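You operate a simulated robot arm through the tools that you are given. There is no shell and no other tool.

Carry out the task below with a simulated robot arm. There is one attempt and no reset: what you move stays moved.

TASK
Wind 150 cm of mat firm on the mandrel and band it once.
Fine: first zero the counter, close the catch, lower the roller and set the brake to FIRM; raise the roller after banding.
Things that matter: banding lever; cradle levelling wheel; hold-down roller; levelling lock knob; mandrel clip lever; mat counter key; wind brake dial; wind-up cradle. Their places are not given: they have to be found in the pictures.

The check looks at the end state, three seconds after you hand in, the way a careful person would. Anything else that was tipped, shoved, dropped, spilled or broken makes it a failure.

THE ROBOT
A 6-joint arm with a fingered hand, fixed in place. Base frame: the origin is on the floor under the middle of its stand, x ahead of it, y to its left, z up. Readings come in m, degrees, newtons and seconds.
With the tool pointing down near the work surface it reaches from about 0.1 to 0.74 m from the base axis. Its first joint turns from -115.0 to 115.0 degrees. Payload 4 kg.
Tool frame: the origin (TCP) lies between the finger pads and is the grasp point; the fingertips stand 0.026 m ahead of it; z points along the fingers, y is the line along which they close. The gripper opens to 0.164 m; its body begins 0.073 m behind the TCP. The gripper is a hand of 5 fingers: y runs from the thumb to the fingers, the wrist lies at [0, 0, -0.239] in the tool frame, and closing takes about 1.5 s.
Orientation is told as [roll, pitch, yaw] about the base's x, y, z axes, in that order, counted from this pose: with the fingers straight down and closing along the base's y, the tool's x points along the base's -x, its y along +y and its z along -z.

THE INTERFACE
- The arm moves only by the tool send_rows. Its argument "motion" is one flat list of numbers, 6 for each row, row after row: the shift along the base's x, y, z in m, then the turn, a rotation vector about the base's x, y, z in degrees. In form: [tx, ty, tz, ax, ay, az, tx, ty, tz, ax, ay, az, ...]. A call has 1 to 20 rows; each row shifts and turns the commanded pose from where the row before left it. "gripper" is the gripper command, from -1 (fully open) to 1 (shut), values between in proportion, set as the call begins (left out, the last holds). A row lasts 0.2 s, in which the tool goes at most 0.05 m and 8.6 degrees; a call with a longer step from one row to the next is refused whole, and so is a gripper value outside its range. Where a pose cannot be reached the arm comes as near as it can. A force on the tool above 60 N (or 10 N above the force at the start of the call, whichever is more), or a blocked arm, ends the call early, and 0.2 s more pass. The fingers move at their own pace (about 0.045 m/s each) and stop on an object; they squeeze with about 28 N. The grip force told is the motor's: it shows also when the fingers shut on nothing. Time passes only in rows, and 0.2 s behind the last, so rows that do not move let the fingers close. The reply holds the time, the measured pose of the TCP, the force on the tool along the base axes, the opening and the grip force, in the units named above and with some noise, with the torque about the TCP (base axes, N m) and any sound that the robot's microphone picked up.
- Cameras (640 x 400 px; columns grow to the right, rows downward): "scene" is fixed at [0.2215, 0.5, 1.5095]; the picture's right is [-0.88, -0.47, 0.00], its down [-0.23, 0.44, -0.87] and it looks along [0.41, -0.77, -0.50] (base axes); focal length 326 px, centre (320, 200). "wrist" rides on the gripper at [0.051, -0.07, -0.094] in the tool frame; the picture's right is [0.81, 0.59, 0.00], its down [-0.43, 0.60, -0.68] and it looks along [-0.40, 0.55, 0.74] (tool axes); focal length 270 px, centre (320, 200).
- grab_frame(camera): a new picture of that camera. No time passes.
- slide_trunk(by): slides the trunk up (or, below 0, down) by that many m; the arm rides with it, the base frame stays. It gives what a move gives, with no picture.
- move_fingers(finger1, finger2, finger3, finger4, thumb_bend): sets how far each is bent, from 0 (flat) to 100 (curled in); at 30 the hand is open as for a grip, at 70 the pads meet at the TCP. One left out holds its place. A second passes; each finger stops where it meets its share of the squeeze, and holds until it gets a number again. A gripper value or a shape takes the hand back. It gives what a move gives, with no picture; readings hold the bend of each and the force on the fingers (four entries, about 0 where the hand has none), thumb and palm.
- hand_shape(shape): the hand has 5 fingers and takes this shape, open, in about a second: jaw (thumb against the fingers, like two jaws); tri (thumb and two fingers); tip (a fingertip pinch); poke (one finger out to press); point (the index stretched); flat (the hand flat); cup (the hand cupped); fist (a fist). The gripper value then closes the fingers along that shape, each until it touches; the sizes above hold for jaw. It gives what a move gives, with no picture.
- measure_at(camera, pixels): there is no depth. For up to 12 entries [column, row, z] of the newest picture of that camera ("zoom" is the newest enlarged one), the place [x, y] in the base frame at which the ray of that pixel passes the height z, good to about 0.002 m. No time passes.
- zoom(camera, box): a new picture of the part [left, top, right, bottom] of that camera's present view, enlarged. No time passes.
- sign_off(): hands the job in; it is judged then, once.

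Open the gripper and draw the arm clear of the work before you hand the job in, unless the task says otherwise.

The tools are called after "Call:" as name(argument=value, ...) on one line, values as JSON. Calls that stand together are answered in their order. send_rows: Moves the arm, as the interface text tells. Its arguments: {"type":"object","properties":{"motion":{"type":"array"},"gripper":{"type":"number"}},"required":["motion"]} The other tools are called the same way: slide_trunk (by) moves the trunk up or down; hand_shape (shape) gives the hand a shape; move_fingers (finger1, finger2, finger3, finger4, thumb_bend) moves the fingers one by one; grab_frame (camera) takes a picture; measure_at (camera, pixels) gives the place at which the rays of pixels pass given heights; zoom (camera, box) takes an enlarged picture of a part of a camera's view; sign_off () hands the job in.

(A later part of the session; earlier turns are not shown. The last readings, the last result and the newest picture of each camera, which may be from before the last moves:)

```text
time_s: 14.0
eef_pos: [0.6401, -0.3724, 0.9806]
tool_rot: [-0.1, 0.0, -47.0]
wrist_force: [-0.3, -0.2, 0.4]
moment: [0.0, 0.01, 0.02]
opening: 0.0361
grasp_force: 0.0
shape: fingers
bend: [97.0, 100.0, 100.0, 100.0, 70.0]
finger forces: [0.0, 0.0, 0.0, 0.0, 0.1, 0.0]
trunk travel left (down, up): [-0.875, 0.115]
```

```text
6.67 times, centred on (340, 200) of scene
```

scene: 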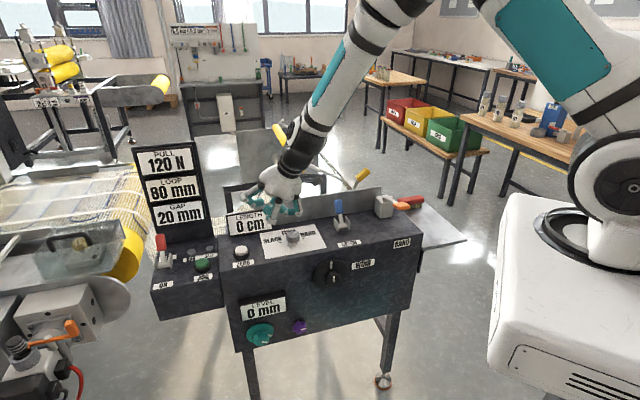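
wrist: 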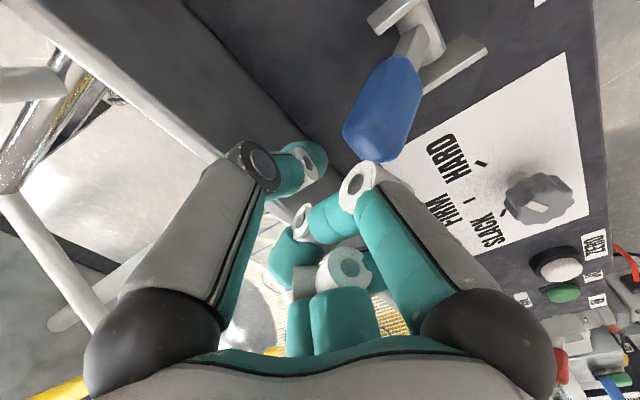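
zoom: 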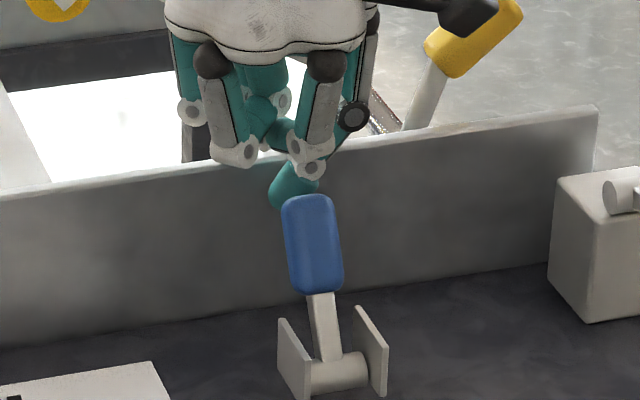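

The tip overlaps only the top of the handle and sits slightly left. I go 1.2 cm lower and 5 mm to the right, watching the force.

Call:
send_rows(motion=[-0.0018, -0.0017, -0.006, 0, 0, 0, -0.0018, -0.0017, -0.006, 0, 0, 0])

Call:
zoom(camera="scene", box=[310, 170, 370, 230])

```text
time_s: 14.6
eef_pos: [0.6357, -0.3749, 0.968]
tool_rot: [0.0, 0.1, -47.0]
wrist_force: [-1.0, 0.0, -0.1]
moment: [0.03, 0.0, 0.0]
opening: 0.0363
grasp_force: 0.0
shape: fingers
bend: [97.0, 100.0, 100.0, 100.0, 70.0]
finger forces: [0.0, 0.0, 0.1, 0.1, 0.0, 0.0]
trunk travel left (down, up): [-0.875, 0.115]
```

```text
6.67 times, centred on (340, 200) of scene
```

zoom: 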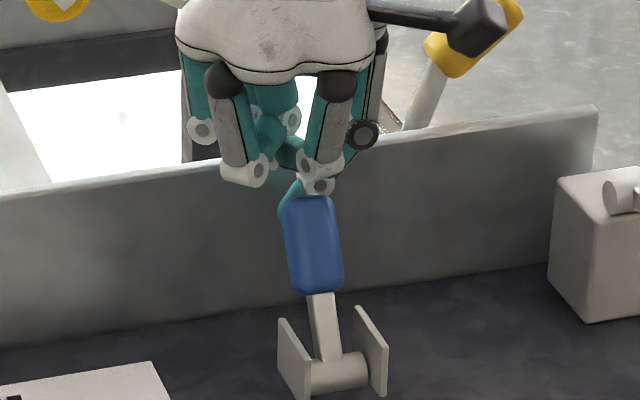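

The thumb is behind the handle with no contact force. I pull toward the front of the panel in small steps, rising slightly as the lever comes upright.

Call:
send_rows(motion=[-0.00546, 0.00585, 0.001, 0, 0, 0, -0.00546, 0.00585, 0.001, 0, 0, 0, -0.00546, 0.00585, 0.002, 0, 0, 0, -0.00546, 0.00585, 0.002, 0, 0, 0, -0.00546, 0.00585, 0.002, 0, 0, 0])

Call:
zoom(camera="scene", box=[310, 170, 370, 230])

```text
time_s: 15.8
eef_pos: [0.6087, -0.3472, 0.975]
tool_rot: [-0.1, 0.0, -47.0]
wrist_force: [0.3, -2.5, 1.1]
moment: [-0.03, -0.01, 0.03]
opening: 0.0364
grasp_force: 0.7
shape: fingers
bend: [97.0, 100.0, 100.0, 100.0, 70.0]
finger forces: [0.1, 0.0, 0.0, 0.0, 1.8, 0.1]
trunk travel left (down, up): [-0.875, 0.115]
```

```text
6.67 times, centred on (340, 200) of scene
```

zoom: 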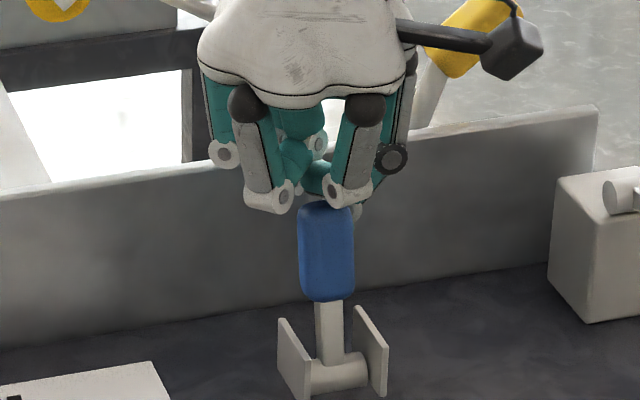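

The lever moves with only about 2.5 N and is nearly upright. I keep pulling toward the front.

Call:
send_rows(motion=[-0.00546, 0.00585, 0.001, 0, 0, 0, -0.00546, 0.00585, 0, 0, 0, 0, -0.00546, 0.00585, -0.001, 0, 0, 0, -0.00546, 0.00585, -0.002, 0, 0, 0, -0.00546, 0.00585, -0.002, 0, 0, 0])

Call:
zoom(camera="scene", box=[310, 170, 370, 230])

```text
time_s: 17.0
eef_pos: [0.5804, -0.316, 0.9694]
tool_rot: [0.0, 0.0, -47.0]
wrist_force: [1.5, -1.2, -0.4]
moment: [0.03, -0.04, -0.01]
opening: 0.0369
grasp_force: 0.8
shape: fingers
bend: [97.0, 100.0, 100.0, 100.0, 70.0]
finger forces: [0.0, 0.1, 0.1, 0.0, 1.4, 0.0]
trunk travel left (down, up): [-0.875, 0.115]
```

```text
6.67 times, centred on (340, 200) of scene
```

zoom: 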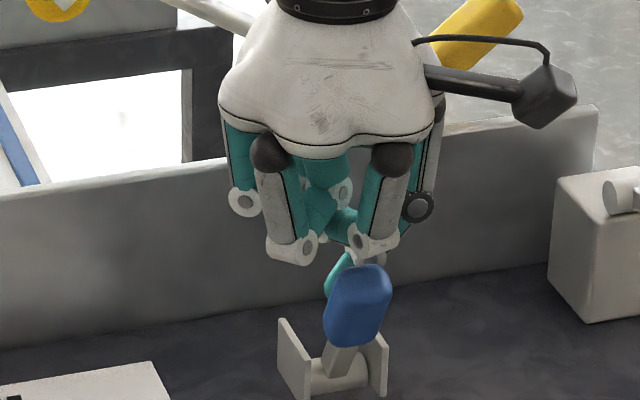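

The lever now leans forward and nothing has stopped it yet. I continue a little further, descending with it, until force or a click shows the stop.

Call:
send_rows(motion=[-0.00546, 0.00585, -0.003, 0, 0, 0, -0.00546, 0.00585, -0.003, 0, 0, 0, -0.00546, 0.00585, -0.003, 0, 0, 0])

Call:
grab_frame(camera="scene")

Call:
zoom(camera="scene", box=[250, 130, 400, 240])

```text
time_s: 17.8
eef_pos: [0.5794, -0.3089, 0.9745]
tool_rot: [0.5, -2.6, -46.9]
wrist_force: [11.7, -14.3, 5.2]
moment: [-0.46, -0.29, 0.17]
opening: 0.0375
grasp_force: 8.6
shape: fingers
bend: [97.0, 100.0, 100.0, 100.0, 70.0]
finger forces: [0.1, 0.1, 0.0, 0.0, 17.8, 0.0]
trunk travel left (down, up): [-0.875, 0.115]
stopped in row 3: the force on the tool passed its limit at 64 N (the readings are from after the stop); the commanded pose is now the measured one
```

```text
taken
```

scene: 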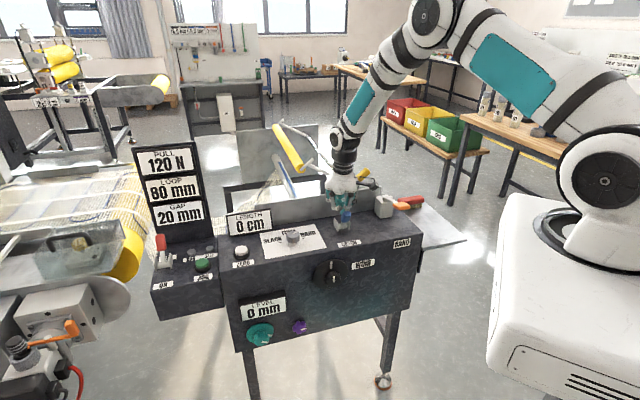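

```text
3.64 times, centred on (325, 185) of scene
```

zoom: 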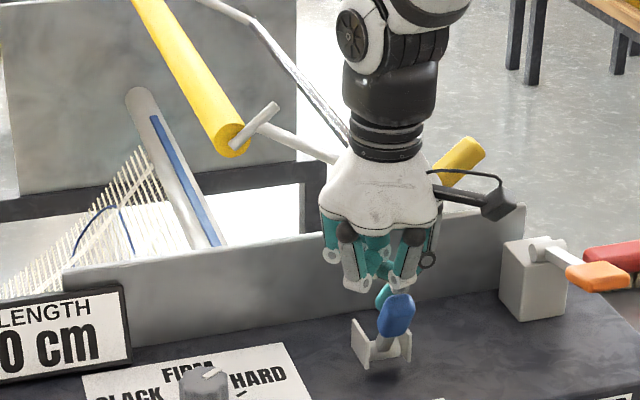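

The lever hit its stop and a blue clip strip now lies closed along the mandrel. I back off a little and raise the hand to check that the catch stays closed.

Call:
send_rows(motion=[0.0082, -0.0088, 0.004, -0.5, 2.6, 0, 0.0055, -0.0058, 0.02, 0, 0, 0, 0, 0, 0.04, 0, 0, 0, 0, 0, 0.04, 0, 0, 0, 0, 0, 0.03, 0, 0, 0])

Call:
zoom(camera="scene", box=[250, 130, 430, 260])

Call:
grab_frame(camera="wrist")

```text
time_s: 19.0
eef_pos: [0.5912, -0.323, 1.1057]
tool_rot: [-1.8, -0.5, -46.9]
wrist_force: [0.5, 0.1, 0.4]
moment: [-0.06, -0.01, 0.01]
opening: 0.0369
grasp_force: 0.1
shape: fingers
bend: [97.0, 100.0, 100.0, 100.0, 70.0]
finger forces: [0.0, 0.0, 0.1, 0.0, 0.0, 0.0]
trunk travel left (down, up): [-0.875, 0.115]
```

```text
3.08 times, centred on (340, 195) of scene
```

zoom: 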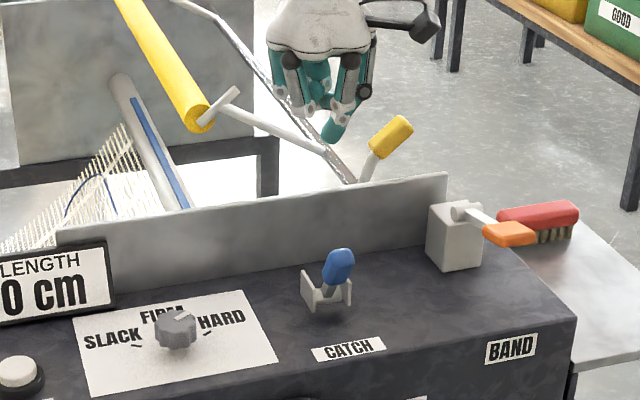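

```text
taken
```

wrist: 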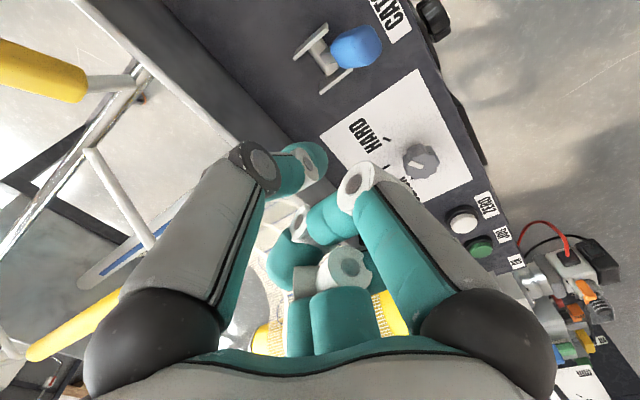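

The catch stays closed with the blue clip on the mandrel. Next is the roller: I triangulate its handle, shaft and arm junction from wrist (45,70), (130,84), (90,150), (155,245) and matching scene points.

Call:
measure_at(camera="wrist", pixels=[[90, 150, 0.92], [90, 150, 1.0], [132, 84, 0.92], [132, 84, 1.0], [158, 245, 0.92], [158, 245, 1.0], [45, 72, 0.95], [45, 72, 1.05]])

Call:
measure_at(camera="scene", pixels=[[341.25, 178, 0.92], [341.25, 178, 1.0], [351.4, 190.1, 0.92], [351.4, 190.1, 1.0], [303, 168, 0.92], [303, 168, 1.0], [362.7, 174.5, 0.95], [362.7, 174.5, 1.05]])

Call:
zoom(camera="wrist", box=[0, 0, 240, 300])

Call:
zoom(camera="scene", box=[270, 115, 390, 205])

```text
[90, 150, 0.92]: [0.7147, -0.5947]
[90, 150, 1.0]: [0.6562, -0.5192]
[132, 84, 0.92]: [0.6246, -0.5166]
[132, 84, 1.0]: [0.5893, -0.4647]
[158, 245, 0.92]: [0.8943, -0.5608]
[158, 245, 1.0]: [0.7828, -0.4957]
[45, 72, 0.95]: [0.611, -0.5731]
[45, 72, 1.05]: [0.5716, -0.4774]
```

```text
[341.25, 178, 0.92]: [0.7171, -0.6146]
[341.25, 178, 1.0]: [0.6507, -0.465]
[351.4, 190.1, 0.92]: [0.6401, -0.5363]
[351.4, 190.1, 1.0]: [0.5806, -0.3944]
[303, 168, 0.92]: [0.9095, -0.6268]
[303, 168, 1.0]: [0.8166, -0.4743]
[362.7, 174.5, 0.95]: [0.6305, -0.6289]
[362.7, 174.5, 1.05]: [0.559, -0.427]
```

```text
1.33 times, centred on (120, 150) of wrist
```

zoom: 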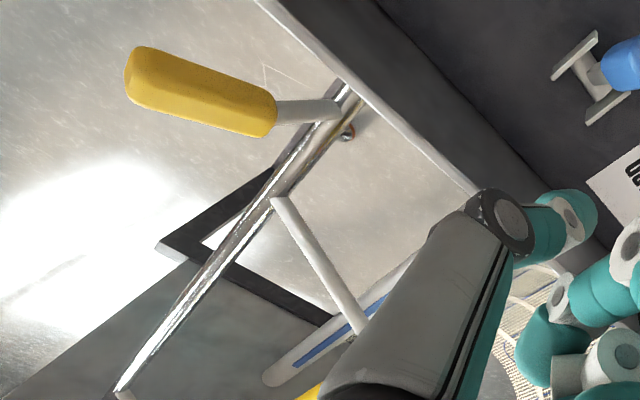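

```text
4.44 times, centred on (330, 160) of scene
```

zoom: 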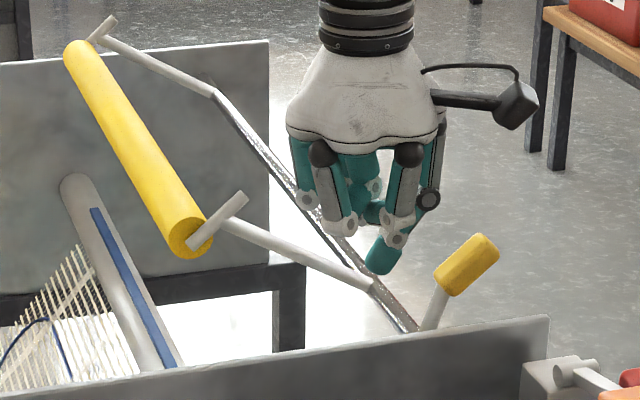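

The shaft lies at u≈0.10, z≈0.94, with the yellow handle leaning right at about (0.596,-0.535,0.994); pushing it left should lower the roller arm. I move over to the handle's right side, tilting 20° toward it for reach.

Call:
send_rows(motion=[-0.0061, -0.0401, 0.0024, -2.13, -2.48, 0, -0.0061, -0.0401, 0.0024, -2.13, -2.48, 0, -0.0061, -0.0401, 0.0024, -2.13, -2.48, 0, -0.0061, -0.0401, 0.0024, -2.13, -2.48, 0, -0.0061, -0.0401, 0.0024, -2.13, -2.48, 0, -0.0061, -0.0401, 0.0024, -2.13, -2.48, 0])

Call:
grab_frame(camera="wrist")

Call:
zoom(camera="scene", box=[300, 110, 440, 230])

```text
time_s: 20.4
eef_pos: [0.5546, -0.5674, 1.1205]
tool_rot: [0.4, -20.0, -47.3]
wrist_force: [0.4, 0.2, -1.0]
moment: [0.02, 0.0, -0.03]
opening: 0.0372
grasp_force: 0.1
shape: fingers
bend: [97.0, 100.0, 100.0, 100.0, 70.0]
finger forces: [0.0, 0.0, 0.0, 0.0, 0.0, 0.1]
trunk travel left (down, up): [-0.875, 0.115]
```

```text
taken
```

wrist: 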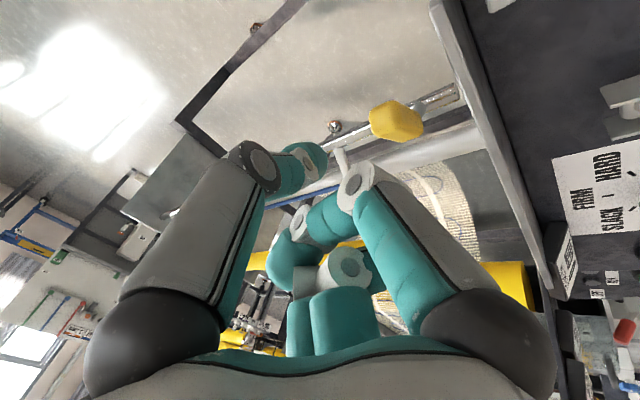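

```text
3.33 times, centred on (370, 170) of scene
```

zoom: 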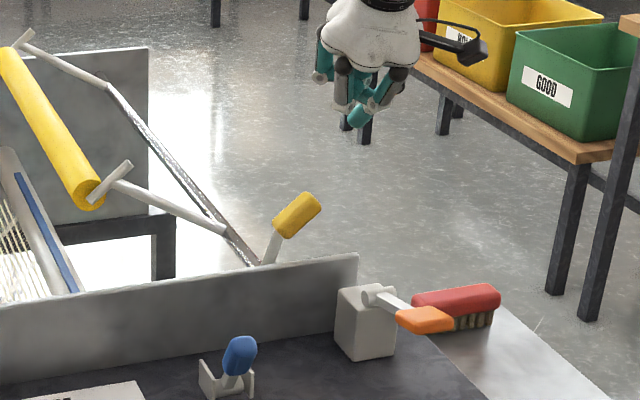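

The wrist sees the yellow handle end-on at (397,120). I measure it in both views to set the push height.

Call:
measure_at(camera="wrist", pixels=[[400, 120, 0.97], [400, 120, 1.02], [318, 160, 1.09], [372, 120, 1.01], [460, 90, 0.985]])

Call:
measure_at(camera="scene", pixels=[[363.1, 174.5, 0.97], [363.1, 174.5, 1.02], [366, 170.5, 1.01], [355, 183.5, 0.96], [355, 183.5, 0.98]])

Call:
zoom(camera="wrist", box=[240, 60, 480, 210])

```text
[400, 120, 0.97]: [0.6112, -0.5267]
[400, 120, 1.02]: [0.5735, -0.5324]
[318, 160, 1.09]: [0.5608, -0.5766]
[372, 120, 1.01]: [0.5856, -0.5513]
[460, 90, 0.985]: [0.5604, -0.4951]
```

```text
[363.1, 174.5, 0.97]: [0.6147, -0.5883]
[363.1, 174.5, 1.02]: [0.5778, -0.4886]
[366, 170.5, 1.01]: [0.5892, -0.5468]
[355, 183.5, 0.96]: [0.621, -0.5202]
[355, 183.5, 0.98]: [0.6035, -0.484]
```

```text
2.67 times, centred on (360, 135) of wrist
```

zoom: 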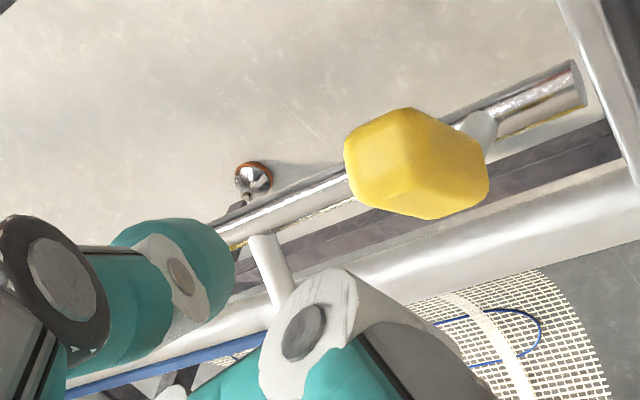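

The handle centre refines to (0.591,-0.530,0.999), i.e. u≈0.057, n≈-0.792. I lower beside it on its right.

Call:
send_rows(motion=[-0.0008, 0.0018, -0.0265, 0, 0, 0, -0.0008, 0.0018, -0.0265, 0, 0, 0, -0.0008, 0.0018, -0.0265, 0, 0, 0, -0.0008, 0.0018, -0.0265, 0, 0, 0])

Call:
zoom(camera="scene", box=[330, 130, 420, 210])

Call:
zoom(camera="wrist", box=[240, 40, 500, 210])

```text
time_s: 21.4
eef_pos: [0.5511, -0.5586, 1.0146]
tool_rot: [0.4, -20.0, -47.3]
wrist_force: [0.6, 0.4, 0.0]
moment: [-0.04, 0.0, -0.03]
opening: 0.037
grasp_force: 0.0
shape: fingers
bend: [97.0, 100.0, 100.0, 100.0, 70.0]
finger forces: [0.0, 0.0, 0.0, 0.1, 0.0, 0.0]
trunk travel left (down, up): [-0.875, 0.115]
```

```text
5.00 times, centred on (375, 170) of scene
```

zoom: 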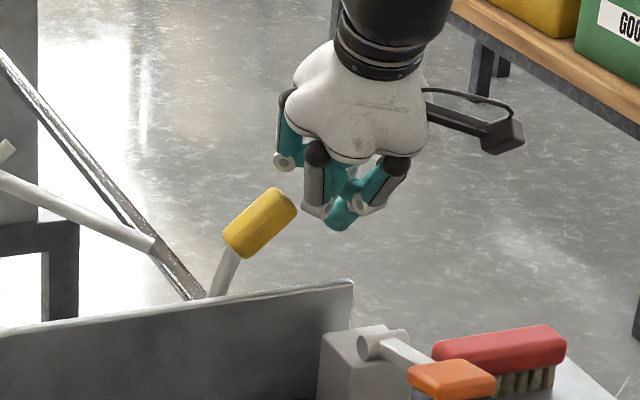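

```text
2.35 times, centred on (370, 125) of wrist
```

zoom: 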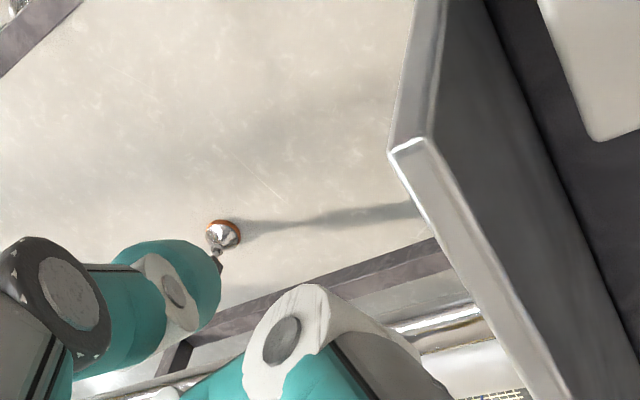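

The thumb is right of the handle. I lower 1 cm more, then push left (+u) in small steps.

Call:
send_rows(motion=[0, 0, -0.01, 0, 0, 0, 0.0058, 0.0056, 0, 0, 0, 0, 0.0058, 0.0056, 0, 0, 0, 0, 0.0058, 0.0056, 0, 0, 0, 0, 0.0043, 0.0042, 0, 0, 0, 0])

Call:
zoom(camera="scene", box=[330, 130, 420, 210])

```text
time_s: 22.6
eef_pos: [0.5721, -0.5379, 1.0049]
tool_rot: [0.4, -20.0, -47.3]
wrist_force: [-7.0, -1.4, 4.6]
moment: [0.01, -0.08, -0.02]
opening: 0.038
grasp_force: 4.1
shape: fingers
bend: [98.0, 100.0, 100.0, 100.0, 70.0]
finger forces: [7.5, 0.0, 0.0, 0.0, 0.1, 0.0]
trunk travel left (down, up): [-0.875, 0.115]
```

```text
5.00 times, centred on (375, 170) of scene
```

zoom: 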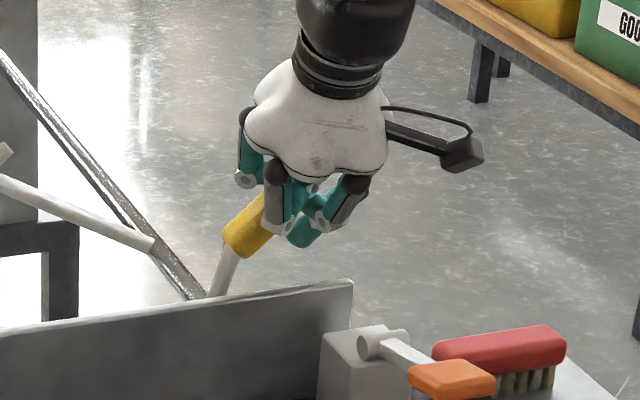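

The tucked index is touching the handle with about 7 N. I continue pushing left while rising slightly and see whether the arm turns.

Call:
send_rows(motion=[0.0043, 0.0042, 0.001, 0, 0, 0, 0.0043, 0.0042, 0.001, 0, 0, 0, 0.0043, 0.0042, 0.001, 0, 0, 0])

Call:
zoom(camera="scene", box=[270, 110, 420, 220])

```text
time_s: 23.4
eef_pos: [0.5833, -0.5231, 1.01]
tool_rot: [0.5, -20.1, -47.3]
wrist_force: [-11.8, 3.6, 17.6]
moment: [0.0, -0.19, 0.01]
opening: 0.0421
grasp_force: 10.6
shape: fingers
bend: [99.0, 100.0, 100.0, 100.0, 70.0]
finger forces: [22.0, 0.0, 0.0, 0.0, 0.0, 0.1]
trunk travel left (down, up): [-0.875, 0.115]
```

```text
3.64 times, centred on (345, 165) of scene
```

zoom: 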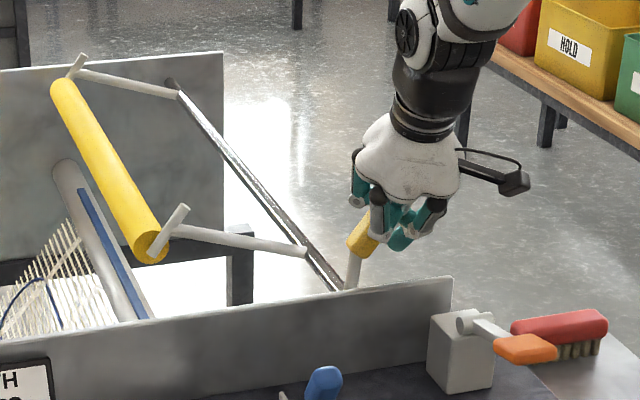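

The roller is coming down and the handle is more upright, but the vertical force is 17 N, so I rise more while pushing on.

Call:
send_rows(motion=[-0.001, 0.001, 0.008, 0, 0, 0, 0.0043, 0.0042, 0.003, 0, 0, 0, 0.0043, 0.0042, 0.002, 0, 0, 0, 0.0043, 0.0042, 0.002, 0, 0, 0])

Call:
zoom(camera="scene", box=[270, 110, 420, 220])

Call:
zoom(camera="wrist", box=[200, 40, 500, 260])

```text
time_s: 24.4
eef_pos: [0.5997, -0.509, 1.0224]
tool_rot: [0.5, -20.0, -47.3]
wrist_force: [-0.6, 0.4, -0.3]
moment: [0.0, 0.05, -0.04]
opening: 0.041
grasp_force: 0.4
shape: fingers
bend: [98.0, 100.0, 100.0, 100.0, 70.0]
finger forces: [0.1, 0.0, 0.0, 0.0, 0.4, 0.0]
trunk travel left (down, up): [-0.875, 0.115]
```

```text
3.64 times, centred on (345, 165) of scene
```

zoom: 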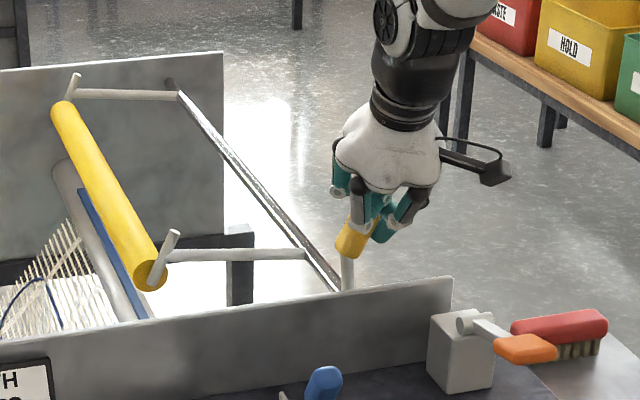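

```text
1.82 times, centred on (350, 150) of wrist
```

zoom: 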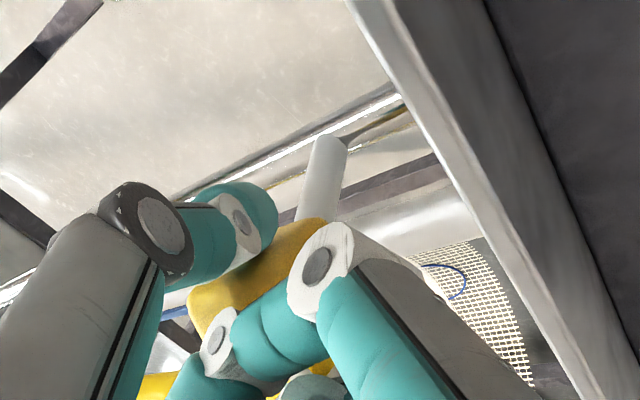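

The handle is now cradled between thumb and index with low force, and the roller keeps descending. I continue left.

Call:
send_rows(motion=[0.005, 0.0049, 0.001, 0, 0, 0, 0.005, 0.0049, 0.001, 0, 0, 0, 0.005, 0.0049, 0, 0, 0, 0, 0.005, 0.0049, 0, 0, 0, 0])

Call:
zoom(camera="scene", box=[270, 110, 420, 220])

```text
time_s: 25.4
eef_pos: [0.618, -0.4905, 1.0233]
tool_rot: [0.5, -20.0, -47.3]
wrist_force: [0.8, 0.6, -0.2]
moment: [0.05, -0.01, -0.01]
opening: 0.041
grasp_force: 0.0
shape: fingers
bend: [98.0, 100.0, 100.0, 100.0, 70.0]
finger forces: [0.0, 0.0, 0.0, 0.0, 0.1, 0.0]
trunk travel left (down, up): [-0.875, 0.115]
```

```text
3.64 times, centred on (345, 165) of scene
```

zoom: 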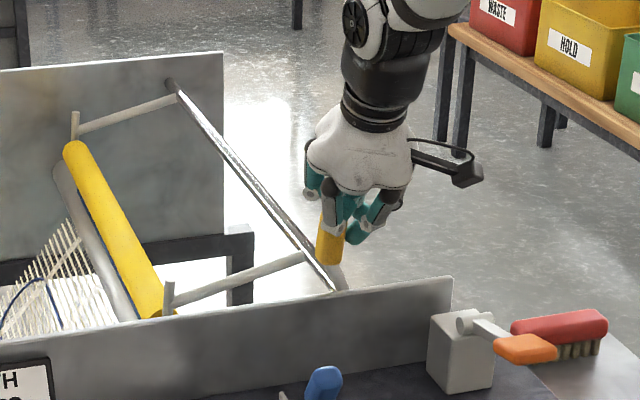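

The roller is nearly on the mandrel. I push on a little to find its stop.

Call:
send_rows(motion=[0.005, 0.0049, -0.001, 0, 0, 0, 0.005, 0.0049, -0.001, 0, 0, 0, 0.005, 0.0049, -0.002, 0, 0, 0])

Call:
zoom(camera="scene", box=[270, 110, 420, 220])

```text
time_s: 26.2
eef_pos: [0.631, -0.4782, 1.022]
tool_rot: [0.4, -20.1, -47.4]
wrist_force: [-6.4, -4.7, 5.4]
moment: [-0.17, 0.12, -0.05]
opening: 0.0444
grasp_force: 4.1
shape: fingers
bend: [98.0, 100.0, 100.0, 100.0, 68.0]
finger forces: [0.0, 0.0, 0.1, 0.0, 8.7, 0.1]
trunk travel left (down, up): [-0.875, 0.115]
```

```text
3.64 times, centred on (345, 165) of scene
```

zoom: 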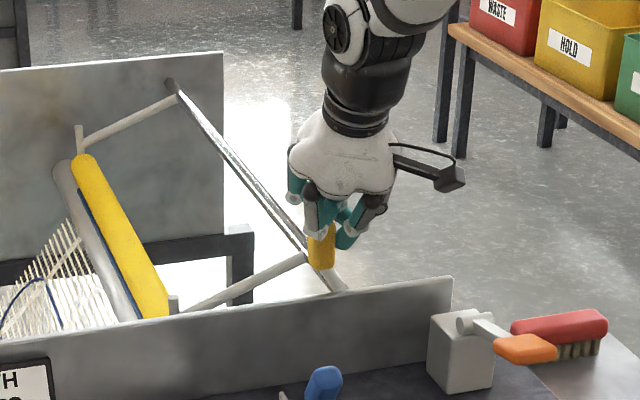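

The roller lies against the mandrel and the thumb feels 8.7 N. I give one small extra push to confirm the stop.

Call:
send_rows(motion=[0.004, 0.0039, -0.002, 0, 0, 0, 0.003, 0.0029, -0.002, 0, 0, 0])

Call:
zoom(camera="scene", box=[270, 110, 420, 220])

```text
time_s: 26.8
eef_pos: [0.6376, -0.4714, 1.0178]
tool_rot: [0.4, -20.1, -47.4]
wrist_force: [-12.4, -11.7, 12.2]
moment: [-0.47, 0.38, -0.13]
opening: 0.0498
grasp_force: 8.5
shape: fingers
bend: [98.0, 100.0, 100.0, 100.0, 64.0]
finger forces: [0.0, 0.0, 0.0, 0.1, 17.7, 0.0]
trunk travel left (down, up): [-0.875, 0.115]
```

```text
3.64 times, centred on (345, 165) of scene
```

zoom: 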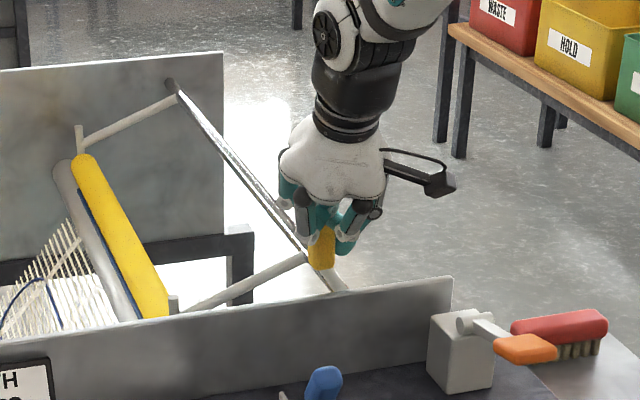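

The roller no longer moves while force doubles, so it is fully down. I ease back and lift straight out, then check that the roller stays down.

Call:
send_rows(motion=[-0.006, -0.0058, 0.002, 0, 0, 0, -0.003, -0.0029, 0.015, 0, 0, 0, 0, 0, 0.03, 0, 0, 0, -0.005, 0.005, 0.04, 0, 0, 0, -0.02, 0.02, 0.04, 0, 0, 0])

Call:
zoom(camera="scene", box=[250, 110, 430, 250])

Call:
grab_frame(camera="wrist")

```text
time_s: 28.0
eef_pos: [0.604, -0.4486, 1.1417]
tool_rot: [0.5, -20.0, -47.3]
wrist_force: [-0.1, 1.2, -0.2]
moment: [-0.03, 0.0, 0.01]
opening: 0.0408
grasp_force: 0.0
shape: fingers
bend: [98.0, 100.0, 100.0, 100.0, 70.0]
finger forces: [0.0, 0.0, 0.0, 0.0, 0.1, 0.1]
trunk travel left (down, up): [-0.875, 0.115]
```

```text
2.86 times, centred on (340, 180) of scene
```

zoom: 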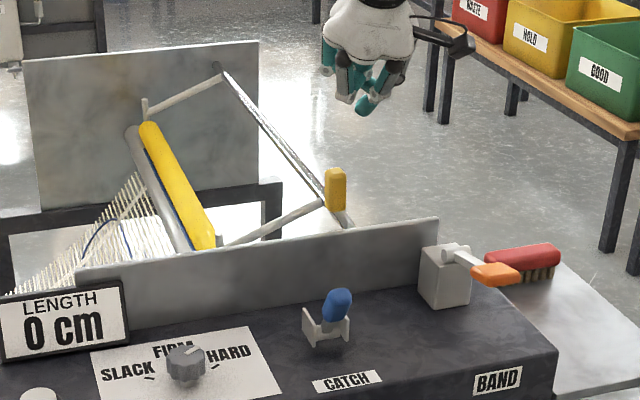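

```text
taken
```

wrist: 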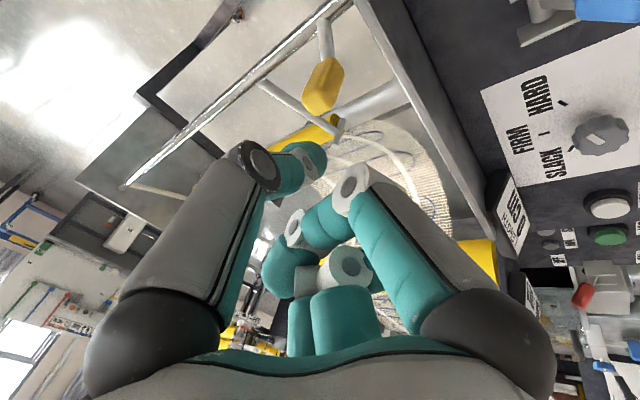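

The roller stays down. Next is the brake dial at wrist (603,135); I zoom in to read which way its mark points relative to the ticks.

Call:
zoom(camera="wrist", box=[480, 50, 640, 200])

Call:
zoom(camera="scene", box=[260, 210, 330, 260])

```text
2.67 times, centred on (560, 125) of wrist
```

zoom: 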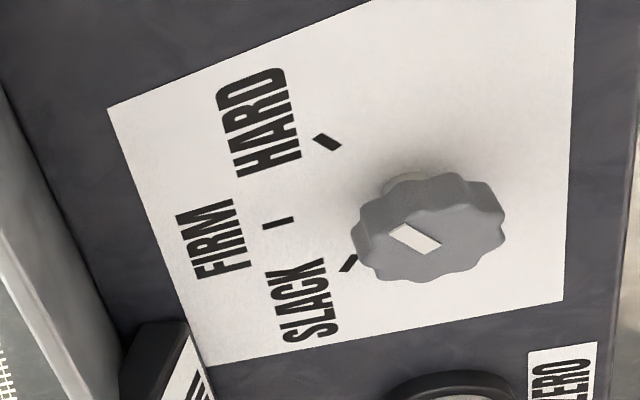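

```text
8.00 times, centred on (295, 235) of scene
```

zoom: 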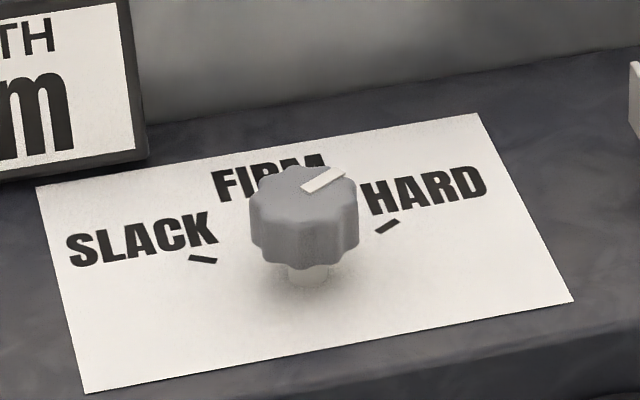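

The dial mark points along the HARD tick, about 58° clockwise of FIRM, so it needs about +58° about z. I triangulate the knob's top from wrist (602,136) and scene (293,234).

Call:
measure_at(camera="wrist", pixels=[[602, 136.2, 0.89], [602, 136.2, 0.93], [590, 117, 0.879], [563, 103, 0.879], [544.5, 133.5, 0.879], [570.5, 148.7, 0.879]])

Call:
measure_at(camera="scene", pixels=[[293, 234.1, 0.89], [293, 234.1, 0.93], [293.5, 245, 0.879], [303.5, 238.3, 0.879], [280.4, 242.4, 0.879]])

```text
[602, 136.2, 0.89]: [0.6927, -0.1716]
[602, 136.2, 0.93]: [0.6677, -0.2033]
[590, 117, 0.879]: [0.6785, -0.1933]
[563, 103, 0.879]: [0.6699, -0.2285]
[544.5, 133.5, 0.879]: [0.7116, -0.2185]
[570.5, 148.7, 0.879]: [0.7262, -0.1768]
```

```text
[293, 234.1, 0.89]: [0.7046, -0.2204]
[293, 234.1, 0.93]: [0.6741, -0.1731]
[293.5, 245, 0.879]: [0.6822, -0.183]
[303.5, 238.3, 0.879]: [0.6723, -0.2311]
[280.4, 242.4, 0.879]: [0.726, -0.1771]
```

The ticks lie at ±55° about a centre at (0.680,-0.186), with the knob top at z≈0.915. I move above the dial, level the tool and try the tri shape.

Call:
send_rows(motion=[0.0109, 0.0374, -0.0117, 2.054, 1.986, 0, 0.0109, 0.0374, -0.0117, 2.054, 1.986, 0, 0.0109, 0.0374, -0.0117, 2.054, 1.986, 0, 0.0109, 0.0374, -0.0117, 2.054, 1.986, 0, 0.0109, 0.0374, -0.0117, 2.054, 1.986, 0, 0.0109, 0.0374, -0.0117, 2.054, 1.986, 0, 0.0109, 0.0374, -0.0117, 2.054, 1.986, 0])

Call:
hand_shape(shape="tri")

Call:
grab_frame(camera="wrist")

Call:
zoom(camera="scene", box=[230, 150, 370, 260])

```text
time_s: 29.6
eef_pos: [0.6835, -0.1898, 1.0598]
tool_rot: [-0.1, 0.0, -47.2]
wrist_force: [-0.2, 0.0, 0.0]
moment: [-0.02, 0.04, 0.0]
opening: 0.0406
grasp_force: 0.1
shape: fingers
bend: [98.0, 100.0, 100.0, 100.0, 70.0]
finger forces: [0.1, 0.1, 0.0, 0.0, 0.1, 0.0]
trunk travel left (down, up): [-0.875, 0.115]
```

```text
time_s: 30.5
eef_pos: [0.6825, -0.1907, 1.0602]
tool_rot: [-0.2, 0.1, -47.1]
wrist_force: [0.7, -0.5, 0.5]
moment: [-0.01, 0.03, -0.02]
opening: 0.1637
grasp_force: 0.0
shape: tri
bend: [14.0, 30.0, 30.0, 14.0, 30.0]
finger forces: [0.0, 0.0, 0.1, 0.0, 0.0, 0.0]
trunk travel left (down, up): [-0.875, 0.115]
```

```text
taken
```

wrist: 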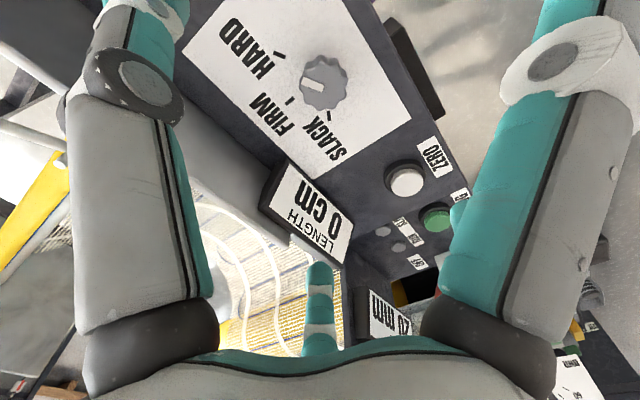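

```text
3.64 times, centred on (300, 205) of scene
```

zoom: 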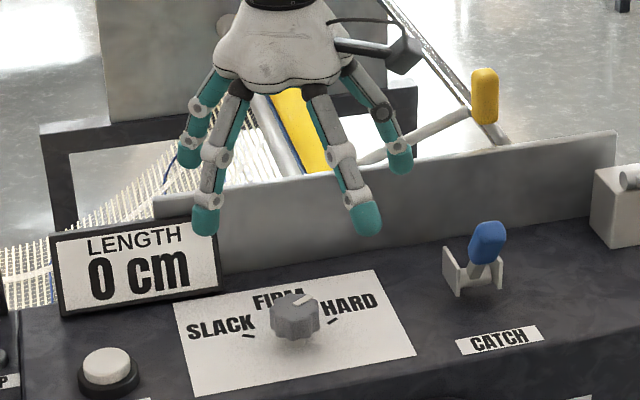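

With tri, the outer fingers splay wide. I set all fingers individually to a moderate bend of 48 so the hand is only somewhat wider than the knob, and check the view.

Call:
move_fingers(finger1=48, finger2=48, finger3=48, finger4=48, thumb_bend=48)

Call:
grab_frame(camera="wrist")

Call:
zoom(camera="scene", box=[230, 150, 370, 260])

```text
time_s: 31.5
eef_pos: [0.6826, -0.1905, 1.0611]
tool_rot: [-0.1, 0.0, -47.2]
wrist_force: [-1.0, -0.7, 0.1]
moment: [-0.01, -0.02, 0.01]
opening: 0.0473
grasp_force: 0.2
shape: fingers
bend: [48.0, 48.0, 48.0, 48.0, 48.0]
finger forces: [0.0, 0.1, 0.0, 0.1, 0.0, 0.0]
trunk travel left (down, up): [-0.875, 0.115]
```

```text
taken
```

wrist: 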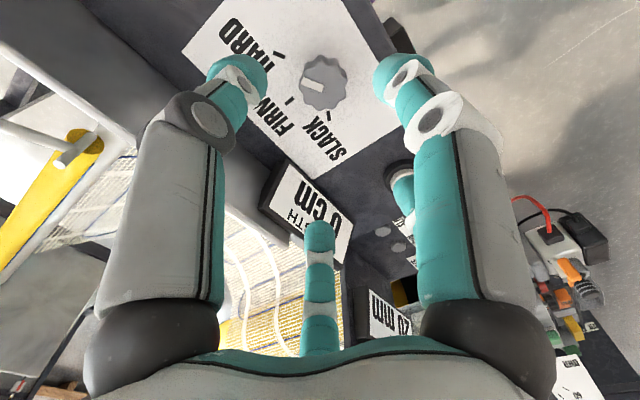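

```text
3.64 times, centred on (300, 205) of scene
```

zoom: 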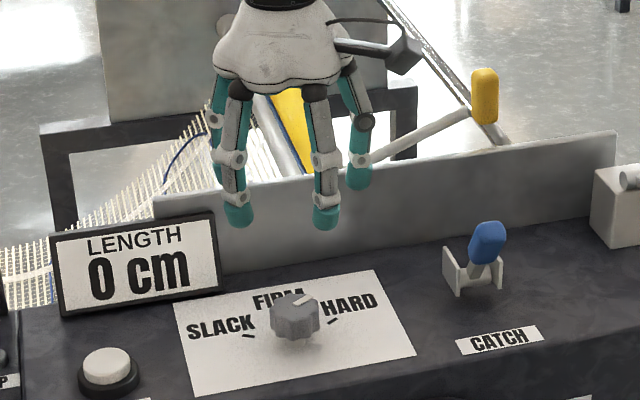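

The fingers at bend 48 leave a gap of about 47 mm, a bit tight for the ~40 mm knob. I open slightly to 43, centre over the knob and lower partway.

Call:
move_fingers(finger1=43, finger2=43, finger3=43, finger4=43, thumb_bend=43)

Call:
send_rows(motion=[-0.001, 0.001, -0.034, 0, 0, 0, -0.001, 0.001, -0.034, 0, 0, 0, -0.0006, 0.0015, -0.034, 0, 0, 0])

Call:
grab_frame(camera="wrist")

Call:
zoom(camera="scene", box=[240, 180, 350, 270])

```text
time_s: 32.5
eef_pos: [0.682, -0.1903, 1.0612]
tool_rot: [-0.1, 0.1, -47.2]
wrist_force: [-0.2, -0.5, -0.6]
moment: [0.0, 0.0, 0.01]
opening: 0.0593
grasp_force: 0.1
shape: fingers
bend: [43.0, 43.0, 43.0, 43.0, 43.0]
finger forces: [0.0, 0.0, 0.1, 0.0, 0.1, 0.0]
trunk travel left (down, up): [-0.875, 0.115]
```

```text
time_s: 33.3
eef_pos: [0.6804, -0.1867, 0.9606]
tool_rot: [-0.2, 0.0, -47.3]
wrist_force: [0.1, 0.1, -0.7]
moment: [-0.01, 0.05, 0.01]
opening: 0.0592
grasp_force: 0.0
shape: fingers
bend: [43.0, 43.0, 43.0, 43.0, 43.0]
finger forces: [0.1, 0.0, 0.0, 0.0, 0.1, 0.0]
trunk travel left (down, up): [-0.875, 0.115]
```

```text
taken
```

wrist: 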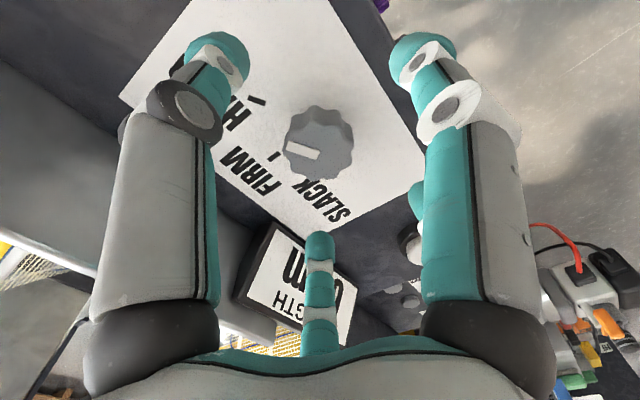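

```text
4.44 times, centred on (295, 225) of scene
```

zoom: 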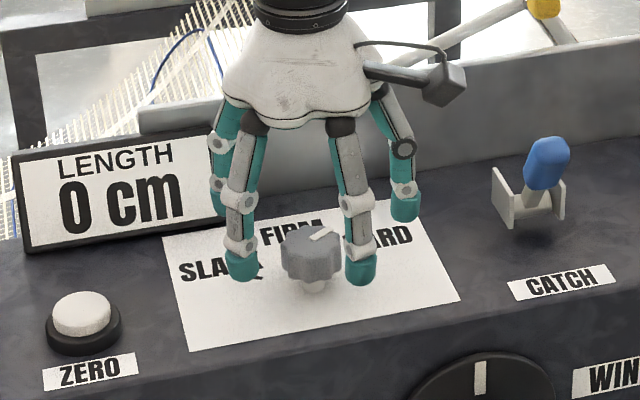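

The fingers straddle the knob, and the rear finger is clear of the LENGTH display by about 5 cm. I lower to grasp height, z≈0.913.

Call:
send_rows(motion=[0, 0, -0.025, 0, 0, 0, 0, 0, -0.0225, 0, 0, 0])

Call:
zoom(camera="scene", box=[250, 190, 340, 270])

Call:
grab_frame(camera="wrist")

```text
time_s: 33.9
eef_pos: [0.6798, -0.1866, 0.9143]
tool_rot: [0.0, 0.0, -47.2]
wrist_force: [0.2, -0.8, 3.9]
moment: [0.2, -0.1, 0.0]
opening: 0.0592
grasp_force: 2.1
shape: fingers
bend: [43.0, 43.0, 43.0, 43.0, 43.0]
finger forces: [0.1, 3.1, 0.3, 0.0, 0.2, 0.1]
trunk travel left (down, up): [-0.875, 0.115]
```

```text
5.00 times, centred on (295, 230) of scene
```

zoom: 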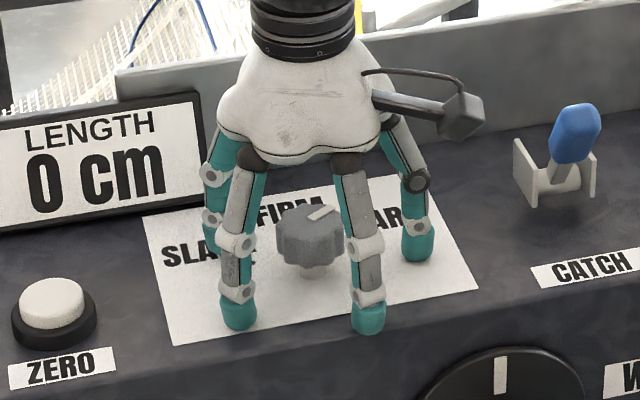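

```text
taken
```

wrist: 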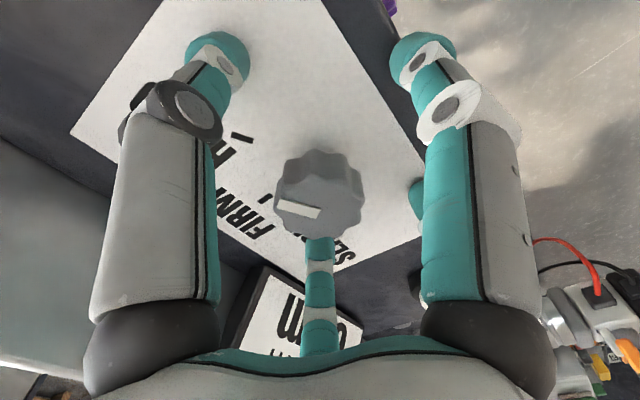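

The fingertips touch the panel lightly at 3 N. I raise 4 mm and close all fingers onto the knob.

Call:
send_rows(motion=[0, 0, 0.004, 0, 0, 0])

Call:
move_fingers(finger1=75, finger2=75, finger3=75, finger4=75, thumb_bend=75)

Call:
zoom(camera="scene", box=[250, 190, 340, 270])

Call:
grab_frame(camera="wrist")

```text
time_s: 34.3
eef_pos: [0.6787, -0.1863, 0.9164]
tool_rot: [-0.1, 0.0, -47.2]
wrist_force: [0.6, 0.1, 0.6]
moment: [0.01, 0.03, -0.02]
opening: 0.0593
grasp_force: 0.1
shape: fingers
bend: [43.0, 43.0, 43.0, 43.0, 43.0]
finger forces: [0.0, 0.0, 0.1, 0.0, 0.1, 0.0]
trunk travel left (down, up): [-0.875, 0.115]
```

```text
time_s: 35.3
eef_pos: [0.6777, -0.1879, 0.9143]
tool_rot: [-0.1, 0.1, -47.2]
wrist_force: [-3.7, -4.0, -10.4]
moment: [-0.03, -0.01, -0.04]
opening: 0.0092
grasp_force: 25.1
shape: fingers
bend: [64.0, 63.0, 62.0, 63.0, 64.0]
finger forces: [8.5, 8.4, 8.3, 8.7, 16.3, 0.1]
trunk travel left (down, up): [-0.875, 0.115]
```

```text
5.00 times, centred on (295, 230) of scene
```

zoom: 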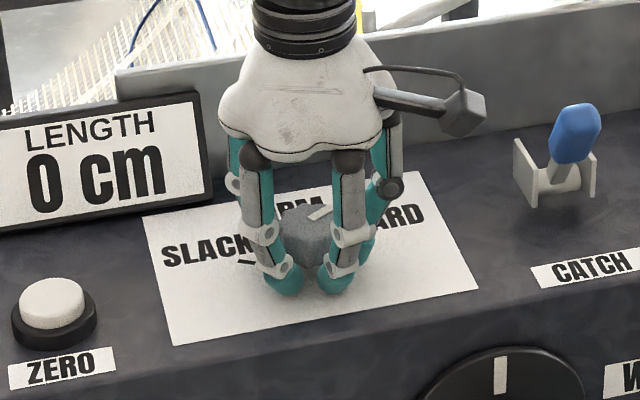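

```text
taken
```

wrist: 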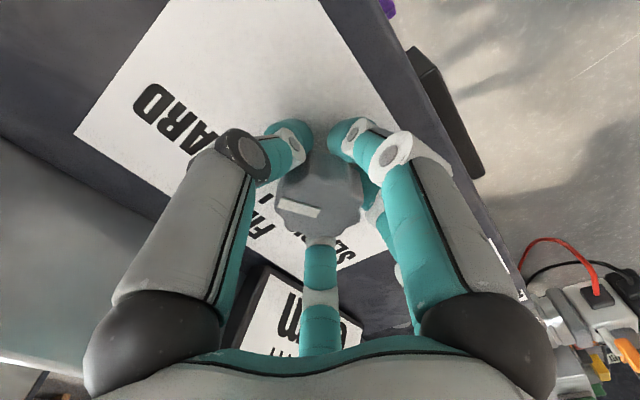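

All five fingers hold the knob with 8–16 N each. I ease down 2 mm and turn the tool +28° about z, then check the mark.

Call:
send_rows(motion=[0, 0, -0.002, 0, 0, 7, 0, 0, 0, 0, 0, 7, 0, 0, 0, 0, 0, 7, 0, 0, 0, 0, 0, 7])

Call:
zoom(camera="scene", box=[250, 190, 340, 270])

Call:
grab_frame(camera="wrist")

```text
time_s: 36.3
eef_pos: [0.6804, -0.189, 0.9132]
tool_rot: [0.0, -0.1, -19.1]
wrist_force: [-5.3, -11.4, 1.7]
moment: [-0.17, 0.1, -0.03]
opening: 0.0086
grasp_force: 22.9
shape: fingers
bend: [64.0, 63.0, 62.0, 63.0, 64.0]
finger forces: [7.3, 7.0, 6.9, 7.7, 17.4, 0.1]
trunk travel left (down, up): [-0.875, 0.115]
```

```text
5.00 times, centred on (295, 230) of scene
```

zoom: 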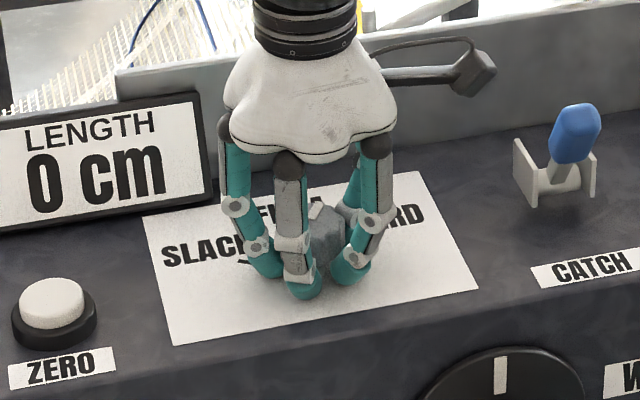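

```text
taken
```

wrist: 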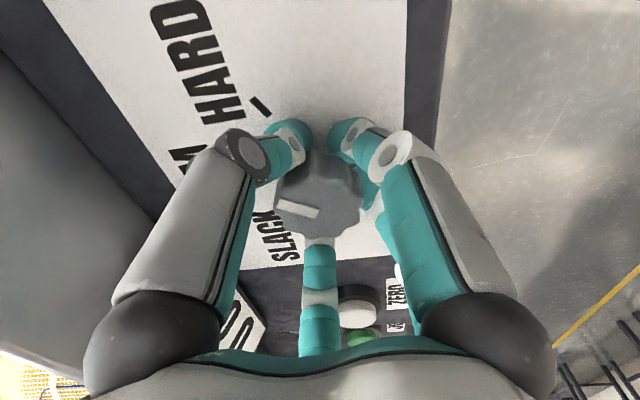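

The mark turned with the hand by 28°. I turn the remaining 27°.

Call:
send_rows(motion=[0, 0, 0, 0, 0, 7, 0, 0, 0, 0, 0, 7, 0, 0, 0, 0, 0, 7, 0, 0, 0, 0, 0, 6])

Call:
zoom(camera="scene", box=[250, 190, 340, 270])

Call:
grab_frame(camera="wrist")

```text
time_s: 37.3
eef_pos: [0.6804, -0.1894, 0.9137]
tool_rot: [-0.1, -0.1, 7.9]
wrist_force: [2.3, -16.0, 3.8]
moment: [-0.33, -0.03, -0.05]
opening: 0.0083
grasp_force: 22.8
shape: fingers
bend: [64.0, 63.0, 62.0, 63.0, 64.0]
finger forces: [7.1, 6.4, 6.6, 8.3, 18.3, 0.0]
trunk travel left (down, up): [-0.875, 0.115]
```

```text
5.00 times, centred on (295, 230) of scene
```

zoom: 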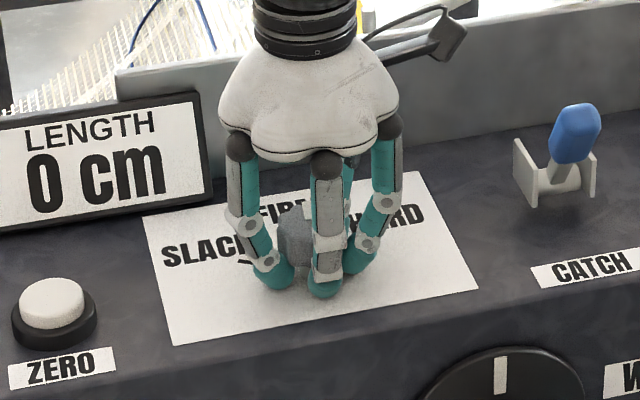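

```text
taken
```

wrist: 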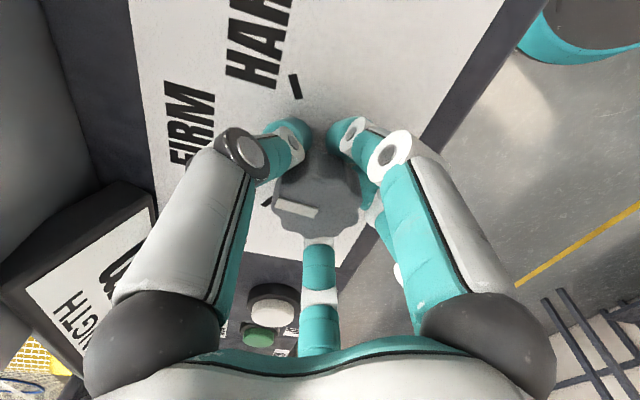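

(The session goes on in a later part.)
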